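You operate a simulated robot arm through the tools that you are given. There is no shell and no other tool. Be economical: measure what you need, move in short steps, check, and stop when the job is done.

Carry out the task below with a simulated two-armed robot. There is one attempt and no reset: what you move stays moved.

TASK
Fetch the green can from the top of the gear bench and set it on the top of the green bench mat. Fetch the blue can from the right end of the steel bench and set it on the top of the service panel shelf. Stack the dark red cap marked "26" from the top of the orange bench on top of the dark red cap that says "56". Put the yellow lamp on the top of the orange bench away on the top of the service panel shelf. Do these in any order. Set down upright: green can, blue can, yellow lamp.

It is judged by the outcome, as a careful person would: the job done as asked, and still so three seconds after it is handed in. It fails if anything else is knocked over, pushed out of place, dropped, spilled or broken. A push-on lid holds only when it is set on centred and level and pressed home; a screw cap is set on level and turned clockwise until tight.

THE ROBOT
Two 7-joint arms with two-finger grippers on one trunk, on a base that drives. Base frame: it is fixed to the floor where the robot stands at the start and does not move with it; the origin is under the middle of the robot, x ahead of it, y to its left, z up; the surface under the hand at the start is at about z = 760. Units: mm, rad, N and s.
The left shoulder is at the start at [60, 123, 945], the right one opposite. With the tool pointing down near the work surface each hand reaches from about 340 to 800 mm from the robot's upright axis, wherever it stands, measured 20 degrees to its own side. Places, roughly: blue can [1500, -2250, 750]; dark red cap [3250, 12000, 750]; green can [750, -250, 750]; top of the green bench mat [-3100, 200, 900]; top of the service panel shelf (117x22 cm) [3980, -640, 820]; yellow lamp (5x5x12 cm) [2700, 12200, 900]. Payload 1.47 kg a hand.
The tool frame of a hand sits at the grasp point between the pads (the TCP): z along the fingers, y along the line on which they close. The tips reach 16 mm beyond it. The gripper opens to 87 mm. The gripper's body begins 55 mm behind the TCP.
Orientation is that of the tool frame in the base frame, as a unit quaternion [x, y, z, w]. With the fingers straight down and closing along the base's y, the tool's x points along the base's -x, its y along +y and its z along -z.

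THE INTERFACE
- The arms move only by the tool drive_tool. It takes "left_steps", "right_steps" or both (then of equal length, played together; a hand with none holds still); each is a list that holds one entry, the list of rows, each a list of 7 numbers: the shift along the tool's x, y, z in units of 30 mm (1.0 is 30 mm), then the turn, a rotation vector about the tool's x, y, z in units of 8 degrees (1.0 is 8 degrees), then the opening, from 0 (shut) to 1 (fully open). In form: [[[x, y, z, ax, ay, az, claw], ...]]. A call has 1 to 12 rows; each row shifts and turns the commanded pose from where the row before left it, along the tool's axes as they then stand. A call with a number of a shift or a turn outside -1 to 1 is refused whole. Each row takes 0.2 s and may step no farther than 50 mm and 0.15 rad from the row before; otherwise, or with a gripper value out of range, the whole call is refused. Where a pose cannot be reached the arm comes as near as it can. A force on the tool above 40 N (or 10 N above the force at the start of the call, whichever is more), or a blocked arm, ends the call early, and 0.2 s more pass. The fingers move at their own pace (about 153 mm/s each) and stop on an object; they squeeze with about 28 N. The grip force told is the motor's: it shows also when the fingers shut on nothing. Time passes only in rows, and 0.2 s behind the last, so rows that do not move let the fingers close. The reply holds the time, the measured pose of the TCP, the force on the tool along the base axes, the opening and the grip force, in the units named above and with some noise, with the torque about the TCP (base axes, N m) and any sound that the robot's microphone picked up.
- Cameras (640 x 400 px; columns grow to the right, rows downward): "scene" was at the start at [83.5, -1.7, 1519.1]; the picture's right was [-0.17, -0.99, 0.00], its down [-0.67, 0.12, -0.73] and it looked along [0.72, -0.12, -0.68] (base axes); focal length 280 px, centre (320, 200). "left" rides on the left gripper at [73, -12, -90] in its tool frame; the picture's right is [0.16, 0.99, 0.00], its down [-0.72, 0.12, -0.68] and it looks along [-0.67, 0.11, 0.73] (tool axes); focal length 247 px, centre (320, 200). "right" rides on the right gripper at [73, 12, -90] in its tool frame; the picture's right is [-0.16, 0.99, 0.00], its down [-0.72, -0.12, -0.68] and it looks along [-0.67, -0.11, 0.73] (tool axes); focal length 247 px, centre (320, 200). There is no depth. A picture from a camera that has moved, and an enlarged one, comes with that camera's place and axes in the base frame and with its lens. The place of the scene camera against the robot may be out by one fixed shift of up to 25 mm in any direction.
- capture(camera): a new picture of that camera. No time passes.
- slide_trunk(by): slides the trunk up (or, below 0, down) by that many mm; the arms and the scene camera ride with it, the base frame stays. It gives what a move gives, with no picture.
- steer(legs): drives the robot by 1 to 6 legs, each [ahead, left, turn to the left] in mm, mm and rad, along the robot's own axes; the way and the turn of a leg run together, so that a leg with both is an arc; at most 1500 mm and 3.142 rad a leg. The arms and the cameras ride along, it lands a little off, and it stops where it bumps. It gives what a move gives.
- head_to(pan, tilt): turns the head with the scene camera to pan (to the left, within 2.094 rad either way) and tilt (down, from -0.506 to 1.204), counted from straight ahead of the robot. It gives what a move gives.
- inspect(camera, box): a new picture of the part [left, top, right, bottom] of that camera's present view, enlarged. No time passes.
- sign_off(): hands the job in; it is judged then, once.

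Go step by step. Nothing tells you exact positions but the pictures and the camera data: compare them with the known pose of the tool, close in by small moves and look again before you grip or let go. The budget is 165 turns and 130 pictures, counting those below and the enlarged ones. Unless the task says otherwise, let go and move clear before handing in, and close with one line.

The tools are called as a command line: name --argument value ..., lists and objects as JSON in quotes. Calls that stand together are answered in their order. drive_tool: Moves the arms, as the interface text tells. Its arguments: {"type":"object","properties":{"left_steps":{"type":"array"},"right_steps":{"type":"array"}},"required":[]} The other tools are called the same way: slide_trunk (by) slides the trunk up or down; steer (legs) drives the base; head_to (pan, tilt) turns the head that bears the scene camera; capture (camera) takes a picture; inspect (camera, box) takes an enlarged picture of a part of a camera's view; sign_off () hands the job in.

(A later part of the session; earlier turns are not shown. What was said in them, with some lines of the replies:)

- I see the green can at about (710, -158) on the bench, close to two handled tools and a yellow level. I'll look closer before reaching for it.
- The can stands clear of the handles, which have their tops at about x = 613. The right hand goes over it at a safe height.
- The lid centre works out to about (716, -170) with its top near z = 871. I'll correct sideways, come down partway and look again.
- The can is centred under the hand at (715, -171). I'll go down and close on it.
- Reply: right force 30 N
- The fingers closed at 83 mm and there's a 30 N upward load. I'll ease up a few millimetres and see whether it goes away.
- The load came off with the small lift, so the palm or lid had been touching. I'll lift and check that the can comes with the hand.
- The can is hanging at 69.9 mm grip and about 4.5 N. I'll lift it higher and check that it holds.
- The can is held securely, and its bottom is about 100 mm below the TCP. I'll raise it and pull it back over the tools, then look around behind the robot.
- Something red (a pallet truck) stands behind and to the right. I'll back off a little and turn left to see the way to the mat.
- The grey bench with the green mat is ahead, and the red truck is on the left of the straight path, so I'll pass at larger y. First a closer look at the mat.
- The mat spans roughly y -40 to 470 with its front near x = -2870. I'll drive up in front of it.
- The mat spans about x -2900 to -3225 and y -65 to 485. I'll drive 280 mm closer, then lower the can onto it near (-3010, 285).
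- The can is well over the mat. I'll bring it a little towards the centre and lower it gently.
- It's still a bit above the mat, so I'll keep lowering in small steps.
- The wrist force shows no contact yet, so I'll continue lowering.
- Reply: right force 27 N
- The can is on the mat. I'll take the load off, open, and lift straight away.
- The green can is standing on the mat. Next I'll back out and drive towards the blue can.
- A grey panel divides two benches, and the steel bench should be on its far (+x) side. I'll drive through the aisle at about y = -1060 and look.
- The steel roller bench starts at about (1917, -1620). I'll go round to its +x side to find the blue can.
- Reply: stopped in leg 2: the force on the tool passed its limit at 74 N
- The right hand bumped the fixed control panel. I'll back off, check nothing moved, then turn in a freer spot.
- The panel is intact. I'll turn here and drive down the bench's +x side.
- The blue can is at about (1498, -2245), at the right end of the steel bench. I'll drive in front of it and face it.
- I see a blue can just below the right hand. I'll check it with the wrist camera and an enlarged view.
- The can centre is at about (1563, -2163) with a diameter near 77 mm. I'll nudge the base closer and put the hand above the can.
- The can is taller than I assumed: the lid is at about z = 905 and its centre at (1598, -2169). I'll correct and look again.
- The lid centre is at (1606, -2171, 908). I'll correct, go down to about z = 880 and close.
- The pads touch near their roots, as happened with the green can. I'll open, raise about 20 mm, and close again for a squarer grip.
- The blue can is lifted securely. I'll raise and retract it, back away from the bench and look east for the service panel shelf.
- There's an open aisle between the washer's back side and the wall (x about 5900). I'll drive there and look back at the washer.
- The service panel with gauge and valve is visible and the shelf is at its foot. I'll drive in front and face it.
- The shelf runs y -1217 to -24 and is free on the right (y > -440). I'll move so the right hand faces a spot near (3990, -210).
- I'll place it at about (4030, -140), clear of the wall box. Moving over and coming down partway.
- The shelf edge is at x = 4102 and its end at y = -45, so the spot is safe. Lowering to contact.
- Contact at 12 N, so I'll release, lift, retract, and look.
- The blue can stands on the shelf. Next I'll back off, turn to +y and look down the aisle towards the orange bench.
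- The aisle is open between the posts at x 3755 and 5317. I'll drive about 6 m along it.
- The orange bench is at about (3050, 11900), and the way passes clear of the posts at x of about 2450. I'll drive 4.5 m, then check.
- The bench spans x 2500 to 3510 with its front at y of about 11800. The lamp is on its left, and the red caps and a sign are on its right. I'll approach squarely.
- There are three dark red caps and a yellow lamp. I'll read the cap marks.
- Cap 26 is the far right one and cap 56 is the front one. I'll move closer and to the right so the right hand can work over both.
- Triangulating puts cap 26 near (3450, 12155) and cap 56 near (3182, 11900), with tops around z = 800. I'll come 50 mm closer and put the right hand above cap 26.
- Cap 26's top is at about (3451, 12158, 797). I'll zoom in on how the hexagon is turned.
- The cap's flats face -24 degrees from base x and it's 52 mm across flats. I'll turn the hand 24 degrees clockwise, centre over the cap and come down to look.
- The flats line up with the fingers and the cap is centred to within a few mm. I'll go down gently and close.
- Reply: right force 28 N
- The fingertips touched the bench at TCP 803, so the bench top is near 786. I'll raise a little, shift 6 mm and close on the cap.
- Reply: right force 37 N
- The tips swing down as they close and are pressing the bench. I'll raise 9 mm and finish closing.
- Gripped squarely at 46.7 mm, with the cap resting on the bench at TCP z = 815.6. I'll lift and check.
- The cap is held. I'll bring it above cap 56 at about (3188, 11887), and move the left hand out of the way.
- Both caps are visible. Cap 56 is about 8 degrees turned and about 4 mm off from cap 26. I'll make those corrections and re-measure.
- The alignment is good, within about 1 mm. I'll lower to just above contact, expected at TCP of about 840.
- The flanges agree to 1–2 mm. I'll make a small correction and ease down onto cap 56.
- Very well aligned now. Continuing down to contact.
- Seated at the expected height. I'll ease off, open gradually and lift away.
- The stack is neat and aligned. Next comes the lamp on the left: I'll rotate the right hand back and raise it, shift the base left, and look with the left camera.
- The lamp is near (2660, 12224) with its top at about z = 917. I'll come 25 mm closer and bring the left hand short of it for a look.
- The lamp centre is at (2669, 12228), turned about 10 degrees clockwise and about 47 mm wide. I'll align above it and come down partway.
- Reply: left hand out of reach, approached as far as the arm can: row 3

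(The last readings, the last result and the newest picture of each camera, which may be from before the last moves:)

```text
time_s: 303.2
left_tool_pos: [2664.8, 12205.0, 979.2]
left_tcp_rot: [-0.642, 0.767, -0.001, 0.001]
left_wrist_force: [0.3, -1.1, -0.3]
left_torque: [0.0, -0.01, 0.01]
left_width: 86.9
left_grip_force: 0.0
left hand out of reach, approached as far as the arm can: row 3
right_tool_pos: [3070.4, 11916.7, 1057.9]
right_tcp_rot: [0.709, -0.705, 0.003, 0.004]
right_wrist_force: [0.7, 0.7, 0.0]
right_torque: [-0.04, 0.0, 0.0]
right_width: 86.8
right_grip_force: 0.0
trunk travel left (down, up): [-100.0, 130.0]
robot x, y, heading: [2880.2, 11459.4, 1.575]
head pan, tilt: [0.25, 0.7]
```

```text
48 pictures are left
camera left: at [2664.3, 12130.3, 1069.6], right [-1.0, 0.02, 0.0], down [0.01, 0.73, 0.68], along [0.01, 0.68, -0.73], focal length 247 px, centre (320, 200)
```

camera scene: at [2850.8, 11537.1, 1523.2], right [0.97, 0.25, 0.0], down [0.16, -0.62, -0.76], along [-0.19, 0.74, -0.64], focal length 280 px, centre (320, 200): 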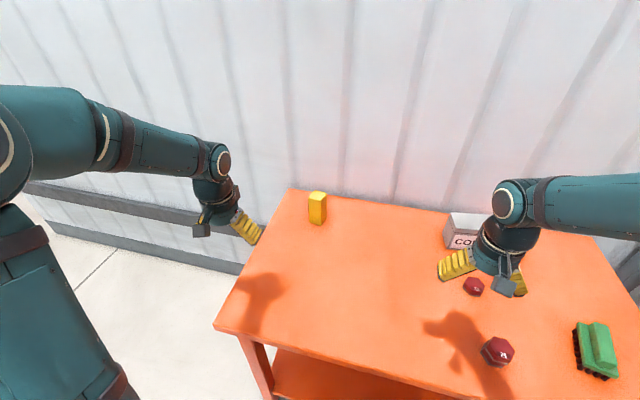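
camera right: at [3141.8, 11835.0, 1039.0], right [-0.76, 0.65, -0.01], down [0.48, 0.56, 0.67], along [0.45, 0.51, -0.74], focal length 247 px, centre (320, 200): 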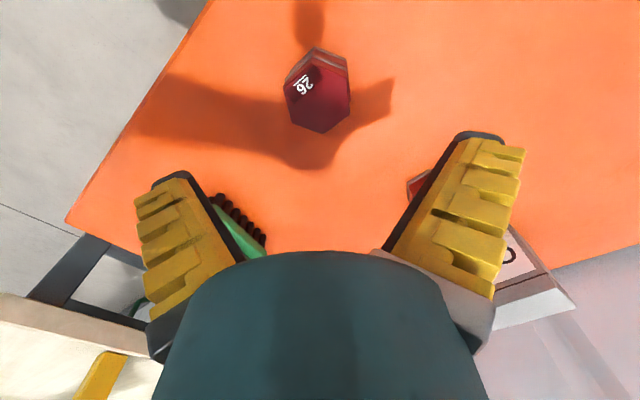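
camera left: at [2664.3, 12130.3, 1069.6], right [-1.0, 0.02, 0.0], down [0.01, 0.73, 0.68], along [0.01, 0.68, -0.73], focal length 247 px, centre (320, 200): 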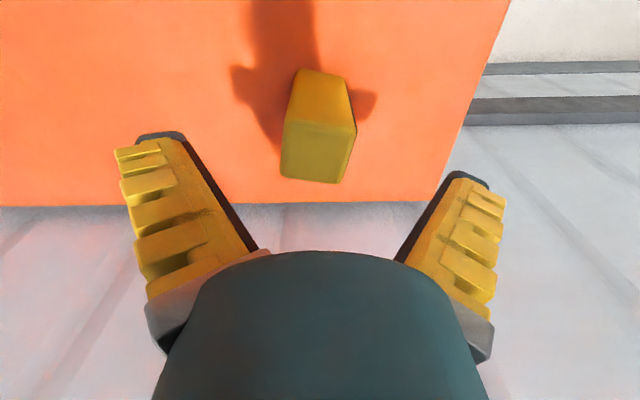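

Alignment is right but the hand is about 20 mm short. I'll try again lower, where the arm reaches farther, staying above the lamp top.

drive_tool --left_steps '[[[0, 0.06, 0.6, 0, 0, 0, 1], [-0.35, 0, 0, 0, 0, 0, 1], [-0.35, 0, 0, 0, 0, 0, 1], [0, 0, 0, 0, 0, 0, 1]]]'

```text
time_s: 304.2
left_tool_pos: [2664.9, 12217.9, 961.5]
left_tcp_rot: [-0.642, 0.767, 0.0, 0.0]
left_wrist_force: [-0.4, 1.0, -1.1]
left_torque: [-0.01, 0.01, 0.0]
left_width: 86.8
left_grip_force: 0.2
left hand out of reach, approached as far as the arm can: row 3
right_tool_pos: [3070.0, 11918.9, 1058.0]
right_tcp_rot: [0.709, -0.705, 0.003, 0.004]
right_wrist_force: [0.7, -0.5, 0.0]
right_torque: [0.0, 0.02, 0.0]
right_width: 86.9
right_grip_force: 0.1
trunk travel left (down, up): [-100.0, 130.0]
robot x, y, heading: [2878.9, 11457.3, 1.575]
head pan, tilt: [0.25, 0.7]
```

drive_tool --left_steps '[[[0, 0, 0.6, 0, 0, 0, 1], [-0.28, 0, 0, 0, 0, 0, 1], [0, 0, 0, 0, 0, 0, 1]]]'

capture --camera "left"

```text
time_s: 305.0
left_tool_pos: [2667.0, 12218.0, 943.5]
left_tcp_rot: [-0.642, 0.766, -0.001, 0.0]
left_wrist_force: [-0.3, 0.1, 0.2]
left_torque: [-0.01, 0.0, 0.0]
left_width: 87.3
left_grip_force: 0.0
left hand out of reach, approached as far as the arm can: row 2
right_tool_pos: [3070.5, 11918.2, 1057.4]
right_tcp_rot: [0.708, -0.706, 0.004, 0.004]
right_wrist_force: [-0.4, -1.1, 0.0]
right_torque: [-0.01, 0.01, -0.01]
right_width: 87.0
right_grip_force: 0.1
trunk travel left (down, up): [-100.0, 130.0]
robot x, y, heading: [2881.6, 11456.8, 1.577]
head pan, tilt: [0.25, 0.7]
```

```text
47 pictures are left
camera left: at [2666.1, 12141.5, 1033.0], right [-1.0, 0.02, 0.0], down [0.01, 0.73, 0.68], along [0.01, 0.68, -0.73], focal length 247 px, centre (320, 200)
```

left: 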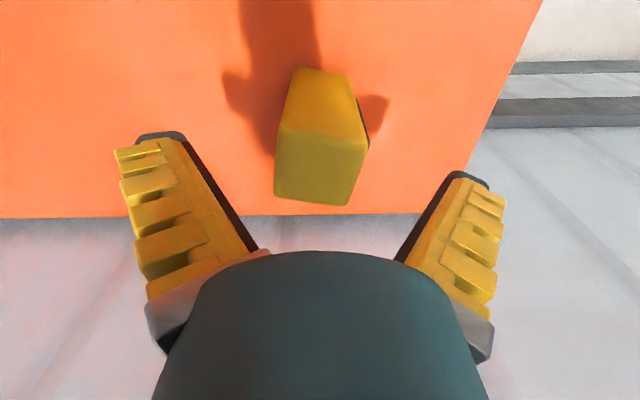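

It's still 11 mm short, so I'll nudge the base forward 14 mm.

steer --legs '[[14, 0, 0]]'

capture --camera "left"

```text
time_s: 305.7
left_tool_pos: [2666.5, 12230.7, 942.8]
left_tcp_rot: [-0.643, 0.766, 0.0, 0.0]
left_wrist_force: [0.0, -0.3, -0.5]
left_torque: [-0.02, -0.02, 0.01]
left_width: 87.2
left_grip_force: 0.0
right_tool_pos: [3069.7, 11932.3, 1056.2]
right_tcp_rot: [0.709, -0.705, 0.003, 0.004]
right_wrist_force: [1.0, 0.1, -0.4]
right_torque: [-0.01, 0.0, -0.01]
right_width: 86.8
right_grip_force: 0.0
trunk travel left (down, up): [-100.0, 130.0]
robot x, y, heading: [2878.1, 11468.5, 1.574]
head pan, tilt: [0.25, 0.7]
```

```text
46 pictures are left
camera left: at [2666.0, 12156.0, 1032.5], right [-1.0, 0.02, 0.0], down [0.01, 0.73, 0.68], along [0.01, 0.68, -0.73], focal length 247 px, centre (320, 200)
```

left: 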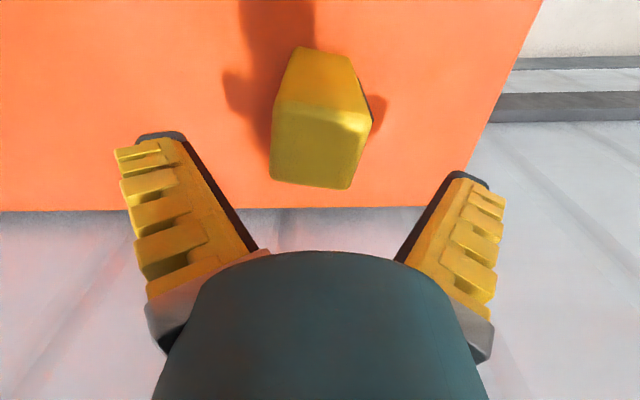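

Now centred within about 5 mm. I'll make a small correction, go down and close.

drive_tool --left_steps '[[[0.12, -0.08, 0.2, 0, 0, 0, 1], [0, 0, 0.6, 0, 0, 0, 1], [0, 0, 0.6, 0, 0, 0, 1], [0, 0, 0.3, 0, 0, 0, 1], [0, 0, 0, 0, 0, 0, 0.8], [0, 0, 0, 0, 0, 0, 0.65], [0, 0, 0, 0, 0, 0, 0], [0, 0, 0, 0, 0, 0, 0], [0, 0, 0, 0, 0, 0, 0]]]'

capture --camera "left"

```text
time_s: 307.7
left_tool_pos: [2668.1, 12226.1, 892.1]
left_tcp_rot: [-0.642, 0.767, 0.0, -0.001]
left_wrist_force: [0.1, 0.0, 0.1]
left_torque: [-0.02, -0.03, 0.0]
left_width: 51.9
left_grip_force: 28.4
right_tool_pos: [3069.6, 11931.1, 1056.5]
right_tcp_rot: [0.709, -0.705, 0.004, 0.004]
right_wrist_force: [-0.1, -0.2, -0.5]
right_torque: [-0.02, 0.0, 0.02]
right_width: 86.7
right_grip_force: 0.1
trunk travel left (down, up): [-100.0, 130.0]
robot x, y, heading: [2883.2, 11470.6, 1.571]
head pan, tilt: [0.25, 0.7]
```

```text
45 pictures are left
camera left: at [2667.0, 12150.8, 981.5], right [-1.0, 0.02, 0.0], down [0.01, 0.73, 0.68], along [0.01, 0.68, -0.73], focal length 247 px, centre (320, 200)
```

left: 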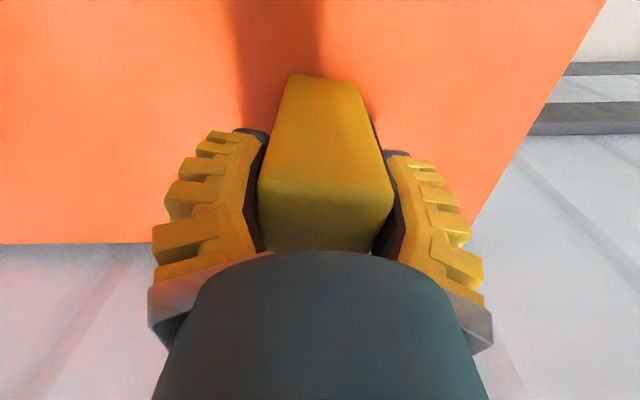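

Gripped at 51.9 mm. Lifting and retracting.

drive_tool --left_steps '[[[0, 0, -0.3, 0, 0, 0, 0], [0, 0, -0.7, 0, 0, 0, 0], [0.2, 0, -0.9, 0, 0, 0, 0], [0.4, 0, -0.9, 0, 0, 0, 0], [0.6, 0, -0.9, 0, 0, 0, 0], [0.8, 0, -0.9, 0, 0, 0, 0], [0.9, 0, -0.3, 0, 0, 0, 0], [0.9, 0, 0, 0, 0, 0, 0], [0.9, 0, 0, 0, 0, 0, 0], [0.9, 0, 0, 0, 0, 0, 0], [0.9, 0, 0, 0, 0, 0, 0], [0, 0, 0, 0, 0, 0, 0]]]'

capture --camera "left"

capture --camera "scene"

```text
time_s: 310.3
left_tool_pos: [2634.6, 12035.6, 1037.4]
left_tcp_rot: [-0.642, 0.767, -0.001, -0.001]
left_wrist_force: [-0.6, 0.3, -1.9]
left_torque: [-0.01, -0.01, -0.04]
left_width: 51.5
left_grip_force: 27.9
right_tool_pos: [3070.8, 11931.6, 1056.2]
right_tcp_rot: [0.709, -0.705, 0.004, 0.003]
right_wrist_force: [-0.6, -0.7, -0.4]
right_torque: [0.0, 0.01, 0.05]
right_width: 87.1
right_grip_force: 0.0
trunk travel left (down, up): [-100.0, 130.0]
robot x, y, heading: [2880.3, 11470.7, 1.573]
head pan, tilt: [0.25, 0.7]
```

```text
44 pictures are left
camera left: at [2632.8, 11960.5, 1127.6], right [-1.0, 0.02, 0.0], down [0.01, 0.73, 0.68], along [0.01, 0.68, -0.73], focal length 247 px, centre (320, 200)
```

left: 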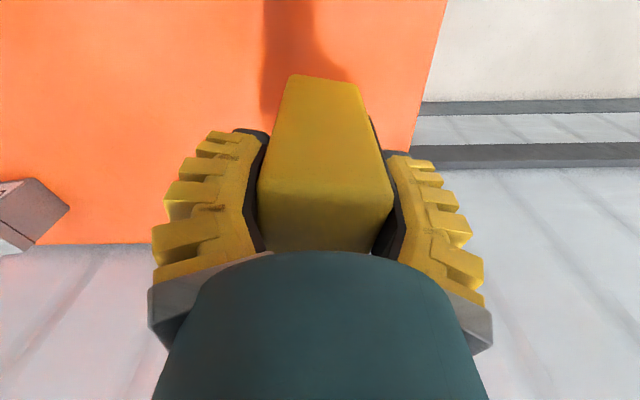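

```text
43 pictures are left
camera scene: at [2850.7, 11576.6, 1523.1], right [0.97, 0.25, 0.0], down [0.16, -0.62, -0.76], along [-0.19, 0.74, -0.64], focal length 280 px, centre (320, 200)
```

scene: 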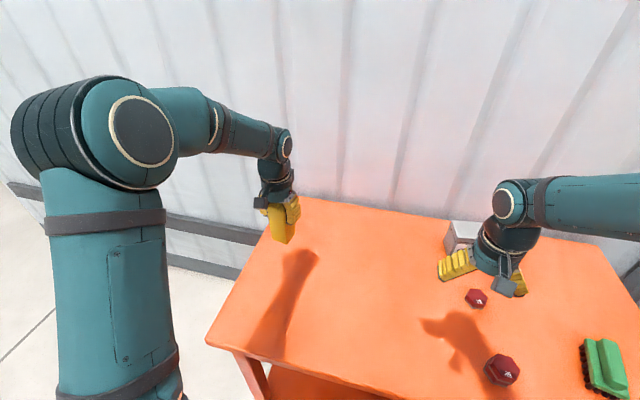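

The lamp is held and the rest of the bench is untouched. I'll tuck the lamp in, back out and turn for the return trip.

drive_tool --left_steps '[[[0.9, 0, -0.4, 0, 0, -0.65, 0], [0.9, 0, -0.4, 0, 0, -0.65, 0], [0.9, -0.5, -0.4, 0, 0, 0, 0], [0, -0.5, 0, 0, 0, 0, 0], [0, 0, 0, 0, 0, 0, 0]]]'

steer --legs '[[-700, 0, 0], [0, 0, -2.915], [1500, 0, 0], [1500, 0, 0], [1300, 0, 0]]'

head_to --pan 0 --tilt 0.2

capture --camera "scene"

```text
time_s: 311.5
left_tool_pos: [2657.2, 11954.8, 1077.7]
left_tcp_rot: [0.709, -0.706, 0.001, 0.001]
left_wrist_force: [-0.4, -0.3, -1.3]
left_torque: [-0.02, 0.02, 0.03]
left_width: 51.7
left_grip_force: 28.1
right_tool_pos: [3070.3, 11930.4, 1056.0]
right_tcp_rot: [0.709, -0.705, 0.005, 0.004]
right_wrist_force: [0.5, -0.1, 0.4]
right_torque: [0.01, -0.01, -0.02]
right_width: 87.1
right_grip_force: 0.1
trunk travel left (down, up): [-100.0, 130.0]
robot x, y, heading: [2880.2, 11469.0, 1.574]
head pan, tilt: [0.25, 0.7]
```

```text
time_s: 342.4
left_tool_pos: [4609.2, 6276.8, 1078.1]
left_tcp_rot: [0.59, 0.808, 0.001, -0.001]
left_wrist_force: [0.6, 0.0, -2.4]
left_torque: [0.0, 0.07, 0.01]
left_width: 51.1
left_grip_force: 27.8
right_tool_pos: [4208.0, 6173.5, 1057.2]
right_tcp_rot: [0.589, 0.808, 0.002, -0.005]
right_wrist_force: [-0.4, 0.2, 0.3]
right_torque: [0.02, -0.04, 0.04]
right_width: 87.0
right_grip_force: 0.0
trunk travel left (down, up): [-100.0, 130.0]
robot x, y, heading: [4249.5, 6673.7, -1.259]
head pan, tilt: [0.25, 0.7]
```

```text
time_s: 343.3
left_tool_pos: [4608.0, 6275.7, 1076.7]
left_tcp_rot: [0.59, 0.808, 0.001, -0.001]
left_wrist_force: [-0.1, 0.6, -2.6]
left_torque: [0.0, -0.01, -0.01]
left_width: 51.1
left_grip_force: 28.2
right_tool_pos: [4208.5, 6174.4, 1056.9]
right_tcp_rot: [0.59, 0.807, 0.002, -0.004]
right_wrist_force: [-0.1, -0.4, -0.2]
right_torque: [0.01, -0.03, 0.02]
right_width: 87.1
right_grip_force: 0.0
trunk travel left (down, up): [-100.0, 130.0]
robot x, y, heading: [4248.9, 6671.5, -1.262]
head pan, tilt: [0.0, 0.201]
```

```text
42 pictures are left
camera scene: at [4273.5, 6584.5, 1568.5], right [-0.95, -0.3, 0.0], down [-0.06, 0.19, -0.98], along [0.3, -0.93, -0.2], focal length 280 px, centre (320, 200)
```

scene: 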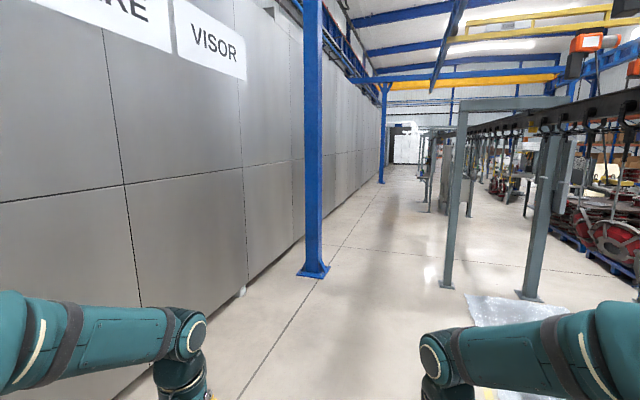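

The way back is clear. I'll drive 6 m down the aisle.

steer --legs '[[0, 0, -0.28], [1500, 0, 0], [1500, 0, 0], [1500, 0, 0], [1500, 0, 0]]'

head_to --pan -0.6 --tilt 0.35

capture --camera "scene"

```text
time_s: 372.9
left_tool_pos: [4639.7, 140.0, 1077.8]
left_tcp_rot: [0.713, 0.701, 0.002, 0.0]
left_wrist_force: [-1.0, -0.7, -2.3]
left_torque: [0.05, -0.01, -0.01]
left_width: 51.0
left_grip_force: 27.9
right_tool_pos: [4226.2, 172.6, 1056.7]
right_tcp_rot: [0.712, 0.702, 0.004, -0.004]
right_wrist_force: [-0.6, 0.4, 0.3]
right_torque: [-0.02, 0.0, 0.02]
right_width: 87.1
right_grip_force: 0.0
trunk travel left (down, up): [-100.0, 130.0]
robot x, y, heading: [4428.8, 630.6, -1.585]
head pan, tilt: [0.0, 0.201]
```

```text
time_s: 373.9
left_tool_pos: [4639.2, 140.6, 1077.5]
left_tcp_rot: [0.714, 0.7, 0.001, -0.001]
left_wrist_force: [0.1, 0.5, -1.5]
left_torque: [-0.01, -0.03, 0.03]
left_width: 51.1
left_grip_force: 27.6
right_tool_pos: [4226.1, 171.8, 1056.1]
right_tcp_rot: [0.713, 0.701, 0.003, -0.004]
right_wrist_force: [0.5, 0.2, 0.1]
right_torque: [-0.02, 0.0, -0.02]
right_width: 87.1
right_grip_force: 0.0
trunk travel left (down, up): [-100.0, 130.0]
robot x, y, heading: [4428.4, 629.5, -1.589]
head pan, tilt: [-0.6, 0.351]
```

```text
41 pictures are left
camera scene: at [4363.8, 555.2, 1554.6], right [-0.82, 0.58, 0.0], down [0.2, 0.28, -0.94], along [-0.54, -0.77, -0.34], focal length 280 px, centre (320, 200)
```

scene: 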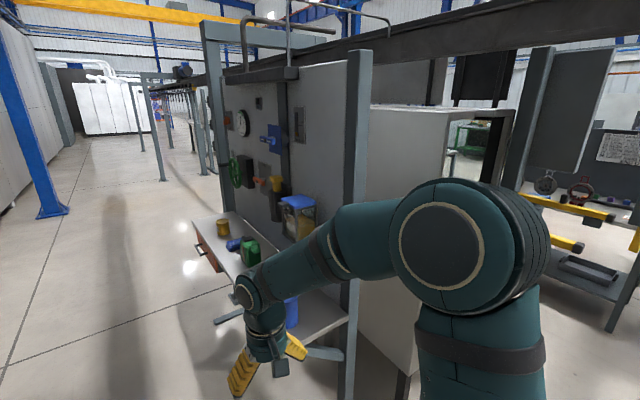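

I'll shift out, move level with the shelf, and turn to face it.

steer --legs '[[0, 320, 0], [740, 0, 0], [0, 0, -1.552]]'

head_to --pan 0.1 --tilt 0.65

capture --camera "scene"

```text
time_s: 384.7
left_tool_pos: [4256.3, -345.2, 1077.6]
left_tcp_rot: [1.0, 0.011, 0.0, 0.0]
left_wrist_force: [0.3, 0.3, -2.1]
left_torque: [-0.01, -0.02, 0.01]
left_width: 50.9
left_grip_force: 28.2
right_tool_pos: [4273.5, 68.1, 1055.9]
right_tcp_rot: [1.0, 0.01, 0.005, -0.001]
right_wrist_force: [0.2, 0.3, -0.3]
right_torque: [-0.01, 0.0, -0.02]
right_width: 87.1
right_grip_force: 0.0
trunk travel left (down, up): [-100.0, 130.0]
robot x, y, heading: [4736.8, -114.3, -3.123]
head pan, tilt: [-0.6, 0.351]
```

```text
time_s: 385.7
left_tool_pos: [4257.0, -345.6, 1077.1]
left_tcp_rot: [1.0, 0.011, 0.001, 0.0]
left_wrist_force: [-0.1, -0.1, -1.9]
left_torque: [0.01, -0.01, -0.01]
left_width: 51.3
left_grip_force: 27.7
right_tool_pos: [4273.5, 68.7, 1057.6]
right_tcp_rot: [1.0, 0.011, 0.006, 0.0]
right_wrist_force: [-0.4, -0.4, 0.1]
right_torque: [0.02, -0.05, 0.01]
right_width: 87.2
right_grip_force: 0.0
trunk travel left (down, up): [-100.0, 130.0]
robot x, y, heading: [4734.0, -114.8, -3.123]
head pan, tilt: [0.099, 0.649]
```

```text
40 pictures are left
camera scene: at [4632.3, -112.9, 1527.5], right [-0.12, 0.99, 0.0], down [0.6, 0.07, -0.8], along [-0.79, -0.09, -0.6], focal length 280 px, centre (320, 200)
```

scene: 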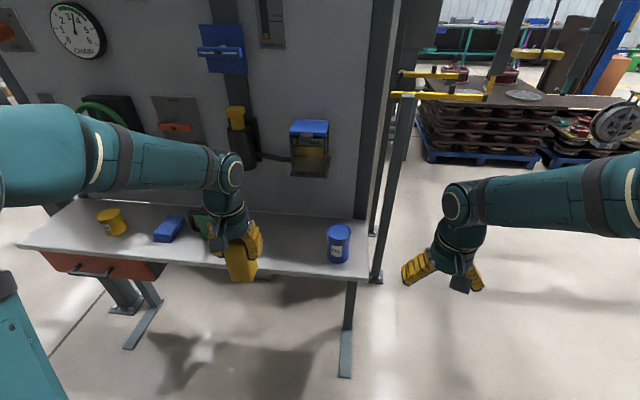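

The blue can is still upright. I'll drive 120 mm nearer and bring the lamp over the free spot near (4035, -325).

steer --legs '[[120, -20, -0.018]]'

drive_tool --left_steps '[[[-0.85, 0, 0, 0, 0, 0, 0], [-0.85, 0, 0, 0, 0, 0, 0], [-0.85, 0, 0, 0, 0, 0, 0], [-0.75, 0, 0, 0, 0, 0, 0], [0, 0, 0.9, 0, 0, 0, 0], [0, 0, 0.9, 0, 0, 0, 0], [0, 0, 0.9, 0, 0, 0, 0], [0, 0, 0.9, 0, 0, 0, 0], [0, 0, 0, 0, 0, 0, 0]]]'

capture --camera "left"

capture --camera "scene"

```text
time_s: 387.0
left_tool_pos: [4135.1, -319.3, 1076.9]
left_tcp_rot: [1.0, 0.003, 0.002, 0.001]
left_wrist_force: [-0.2, 0.8, -3.2]
left_torque: [-0.03, -0.03, -0.02]
left_width: 51.0
left_grip_force: 28.5
right_tool_pos: [4159.3, 93.6, 1056.4]
right_tcp_rot: [1.0, 0.002, 0.006, 0.0]
right_wrist_force: [-0.4, 0.5, -0.1]
right_torque: [-0.01, -0.02, -0.01]
right_width: 87.0
right_grip_force: 0.0
trunk travel left (down, up): [-100.0, 130.0]
robot x, y, heading: [4623.5, -92.4, -3.138]
head pan, tilt: [0.099, 0.649]
```

```text
time_s: 389.0
left_tool_pos: [4037.2, -320.0, 969.2]
left_tcp_rot: [1.0, 0.002, 0.001, 0.0]
left_wrist_force: [0.6, -1.0, -3.3]
left_torque: [0.03, -0.03, -0.07]
left_width: 51.2
left_grip_force: 27.9
right_tool_pos: [4160.6, 93.4, 1056.3]
right_tcp_rot: [1.0, 0.003, 0.005, 0.0]
right_wrist_force: [-0.3, 0.3, -0.6]
right_torque: [0.01, -0.03, 0.02]
right_width: 87.0
right_grip_force: 0.0
trunk travel left (down, up): [-100.0, 130.0]
robot x, y, heading: [4620.2, -93.9, -3.142]
head pan, tilt: [0.099, 0.649]
```

```text
39 pictures are left
camera left: at [4109.3, -310.4, 1059.2], right [0.16, -0.99, 0.0], down [-0.72, -0.12, 0.68], along [-0.67, -0.11, -0.73], focal length 247 px, centre (320, 200)
```

left: 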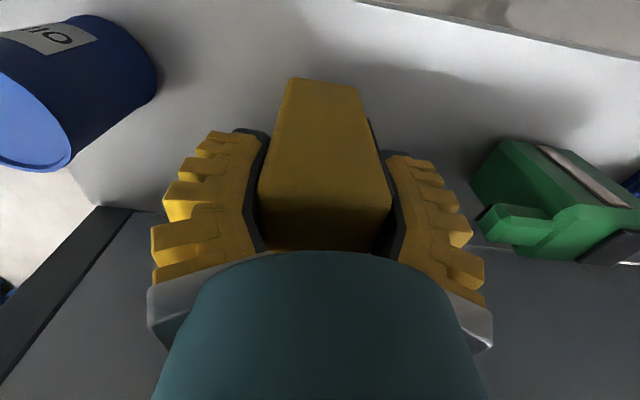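

```text
38 pictures are left
camera scene: at [4516.1, -92.8, 1527.6], right [-0.1, 0.99, 0.0], down [0.6, 0.06, -0.8], along [-0.79, -0.08, -0.6], focal length 280 px, centre (320, 200)
```

scene: 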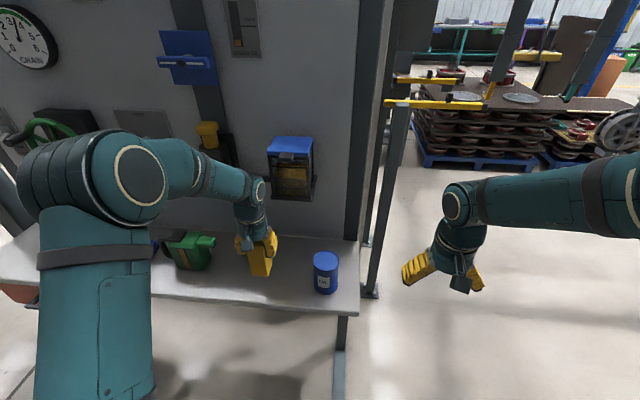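

The spot is clear between the can and the green jug. Lowering to contact.

drive_tool --left_steps '[[[0, 0, 0.5, 0, 0, 0, 0], [0, 0, 0.4, 0, 0, 0, 0], [0, 0, 0.3, 0, 0, 0, 0], [0, 0, 0.2, 0, 0, 0, 0], [0, 0, 0, 0, 0, 0, 0]]]'

drive_tool --left_steps '[[[0, 0, 0.12, 0, 0, 0, 0], [0, 0, 0.12, 0, 0, 0, 0], [0, 0, 0, 0, 0, 0, 0]]]'

```text
time_s: 390.2
left_tool_pos: [4040.1, -320.6, 927.5]
left_tcp_rot: [1.0, 0.002, 0.001, 0.0]
left_wrist_force: [-0.3, -0.2, -2.9]
left_torque: [-0.03, 0.01, -0.03]
left_width: 51.0
left_grip_force: 27.8
right_tool_pos: [4160.4, 94.5, 1057.4]
right_tcp_rot: [1.0, 0.002, 0.005, 0.0]
right_wrist_force: [0.4, 0.1, -0.1]
right_torque: [-0.02, -0.02, 0.02]
right_width: 87.2
right_grip_force: 0.1
trunk travel left (down, up): [-100.0, 130.0]
robot x, y, heading: [4621.1, -95.4, -3.139]
head pan, tilt: [0.099, 0.649]
```

```text
time_s: 391.0
left_tool_pos: [4038.7, -322.0, 921.7]
left_tcp_rot: [1.0, 0.003, 0.001, 0.001]
left_wrist_force: [0.1, 0.0, -2.9]
left_torque: [0.02, -0.04, -0.01]
left_width: 51.2
left_grip_force: 28.0
right_tool_pos: [4160.0, 94.0, 1056.4]
right_tcp_rot: [1.0, 0.003, 0.006, 0.0]
right_wrist_force: [-0.2, 0.0, -0.3]
right_torque: [0.0, 0.0, 0.02]
right_width: 87.2
right_grip_force: 0.1
trunk travel left (down, up): [-100.0, 130.0]
robot x, y, heading: [4621.3, -98.4, -3.136]
head pan, tilt: [0.099, 0.649]
```

drive_tool --left_steps '[[[0, 0, 0.1, 0, 0, 0, 0], [0, 0, 0.1, 0, 0, 0, 0], [0, 0, 0, 0, 0, 0, 0]]]'

drive_tool --left_steps '[[[0, 0, 0.1, 0, 0, 0, 0], [0, 0, 0, 0, 0, 0, 0]]]'

inspect --camera "scene" --box '[190, 200, 350, 300]'

```text
time_s: 391.8
left_tool_pos: [4037.7, -319.7, 914.8]
left_tcp_rot: [1.0, 0.002, 0.001, 0.0]
left_wrist_force: [-0.2, -0.2, -2.2]
left_torque: [-0.03, -0.02, 0.01]
left_width: 51.3
left_grip_force: 28.5
right_tool_pos: [4161.6, 95.0, 1056.4]
right_tcp_rot: [1.0, 0.003, 0.005, 0.0]
right_wrist_force: [-0.5, 0.3, -0.3]
right_torque: [-0.01, 0.01, -0.01]
right_width: 86.8
right_grip_force: 0.0
trunk travel left (down, up): [-100.0, 130.0]
robot x, y, heading: [4621.0, -97.9, -3.135]
head pan, tilt: [0.099, 0.649]
```

```text
time_s: 392.4
left_tool_pos: [4036.1, -320.2, 913.0]
left_tcp_rot: [1.0, 0.002, 0.0, 0.0]
left_wrist_force: [-0.3, 0.3, -2.7]
left_torque: [0.01, -0.02, 0.02]
left_width: 51.2
left_grip_force: 27.9
right_tool_pos: [4160.0, 92.9, 1056.2]
right_tcp_rot: [1.0, 0.002, 0.005, 0.001]
right_wrist_force: [0.1, -0.2, 0.6]
right_torque: [-0.04, -0.03, -0.01]
right_width: 87.1
right_grip_force: 0.0
trunk travel left (down, up): [-100.0, 130.0]
robot x, y, heading: [4621.4, -96.8, -3.14]
head pan, tilt: [0.099, 0.649]
```

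```text
4.00 times, centred on (270, 250) of scene
camera zoom: at [4515.8, -92.9, 1527.5], right [-0.1, 0.99, 0.0], down [0.6, 0.06, -0.8], along [-0.79, -0.08, -0.6], focal length 1118 px, centre (520, 0)
```

zoom: 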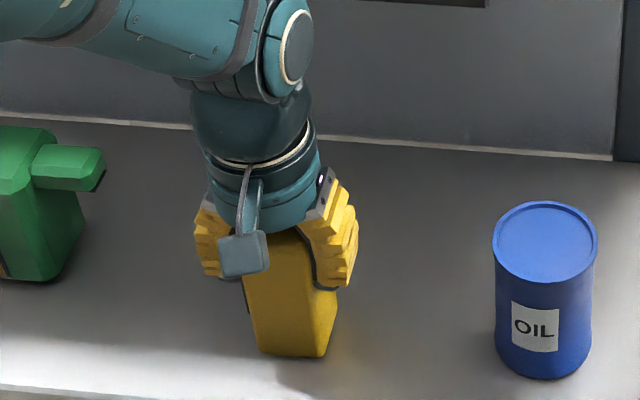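

Still just hovering, so I'll go down a little more.

drive_tool --left_steps '[[[0, 0, 0.1, 0, 0, 0, 0], [0, 0, 0.1, 0, 0, 0, 0], [0, 0, 0, 0, 0, 0, 0]]]'

```text
time_s: 393.2
left_tool_pos: [4036.9, -319.4, 907.7]
left_tcp_rot: [1.0, 0.003, -0.001, -0.001]
left_wrist_force: [-2.3, -1.1, 18.4]
left_torque: [0.04, 0.09, -0.01]
left_width: 51.4
left_grip_force: 28.4
right_tool_pos: [4161.9, 94.6, 1057.0]
right_tcp_rot: [1.0, 0.002, 0.004, 0.0]
right_wrist_force: [-0.3, 0.1, -0.1]
right_torque: [-0.02, 0.03, -0.02]
right_width: 86.7
right_grip_force: 0.1
trunk travel left (down, up): [-100.0, 130.0]
robot x, y, heading: [4618.5, -97.1, -3.136]
head pan, tilt: [0.099, 0.649]
```

Contact. I'll ease off, open slowly, lift away and look.

drive_tool --left_steps '[[[0, 0, -0.06, 0, 0, 0, 0], [0, 0, 0, 0, 0, 0, 0.65], [0, 0, 0, 0, 0, 0, 0.8], [0, 0, 0, 0, 0, 0, 1], [0, 0, -0.3, 0, 0, 0, 1], [0, 0, -0.6, 0, 0, 0, 1], [0, 0, -0.9, 0, 0, 0, 1], [0, 0, -0.9, 0, 0, 0, 1], [0, 0, -0.9, 0, 0, 0, 1], [0, 0, -0.9, 0, 0, 0, 1], [0.9, 0, 0, 0, 0, 0, 1], [0.9, 0, 0, 0, 0, 0, 1]]]'

steer --legs '[[-200, 0, 0]]'

capture --camera "scene"

inspect --camera "scene" --box '[190, 160, 390, 285]'

```text
time_s: 395.8
left_tool_pos: [4092.7, -318.8, 1042.1]
left_tcp_rot: [1.0, 0.003, 0.0, 0.0]
left_wrist_force: [-0.1, -0.4, -0.4]
left_torque: [0.01, -0.01, 0.0]
left_width: 87.1
left_grip_force: 0.2
right_tool_pos: [4160.7, 93.9, 1056.9]
right_tcp_rot: [1.0, 0.003, 0.005, 0.0]
right_wrist_force: [0.2, -0.4, 0.8]
right_torque: [0.0, 0.03, -0.03]
right_width: 86.9
right_grip_force: 0.0
trunk travel left (down, up): [-100.0, 130.0]
robot x, y, heading: [4618.5, -96.4, -3.138]
head pan, tilt: [0.099, 0.649]
```

```text
time_s: 397.4
left_tool_pos: [4290.4, -318.3, 1042.4]
left_tcp_rot: [1.0, 0.002, 0.0, 0.0]
left_wrist_force: [-0.3, 0.4, -0.3]
left_torque: [0.0, 0.03, 0.03]
left_width: 87.1
left_grip_force: 0.0
right_tool_pos: [4360.7, 94.9, 1056.2]
right_tcp_rot: [1.0, 0.002, 0.004, 0.0]
right_wrist_force: [1.2, -0.4, 0.1]
right_torque: [-0.01, 0.03, -0.01]
right_width: 87.0
right_grip_force: 0.0
trunk travel left (down, up): [-100.0, 130.0]
robot x, y, heading: [4818.5, -92.4, -3.138]
head pan, tilt: [0.099, 0.649]
```

```text
36 pictures are left
camera scene: at [4716.0, -92.1, 1527.6], right [-0.1, 0.99, 0.0], down [0.6, 0.06, -0.8], along [-0.79, -0.08, -0.6], focal length 280 px, centre (320, 200)
```

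scene: 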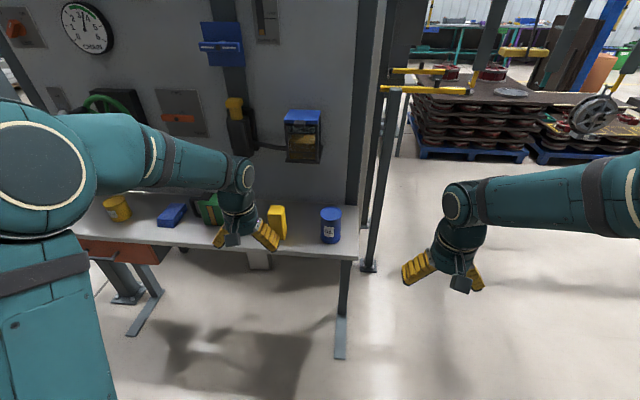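

```text
3.20 times, centred on (290, 222) of scene
camera zoom: at [4716.0, -92.1, 1527.6], right [-0.1, 0.99, 0.0], down [0.6, 0.06, -0.8], along [-0.79, -0.08, -0.6], focal length 895 px, centre (416, 128)
```

zoom: 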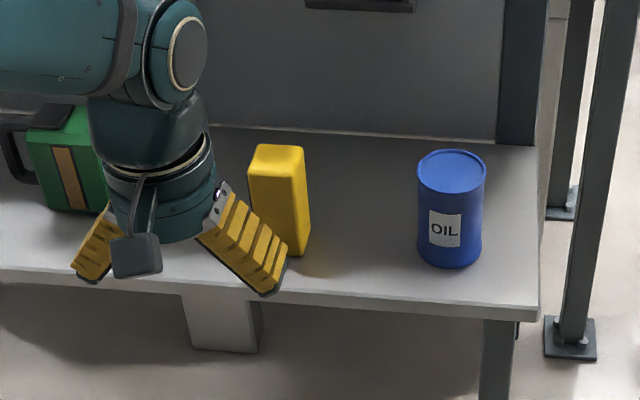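

The lamp and the blue can both stand upright on the shelf. The green can is on the mat and the caps are stacked, with both hands empty and clear, so I'm handing in.

sign_off

```text
The job is handed in.
```

All four jobs are done and handed in: the green can is on the green mat, the blue can and yellow lamp stand upright on the service panel shelf, and cap 26 is stacked on cap 56. On the way to the blue can, the right gripper bumped a fixed control panel by the parts washer (74 N); the picture afterwards showed no damage or movement.
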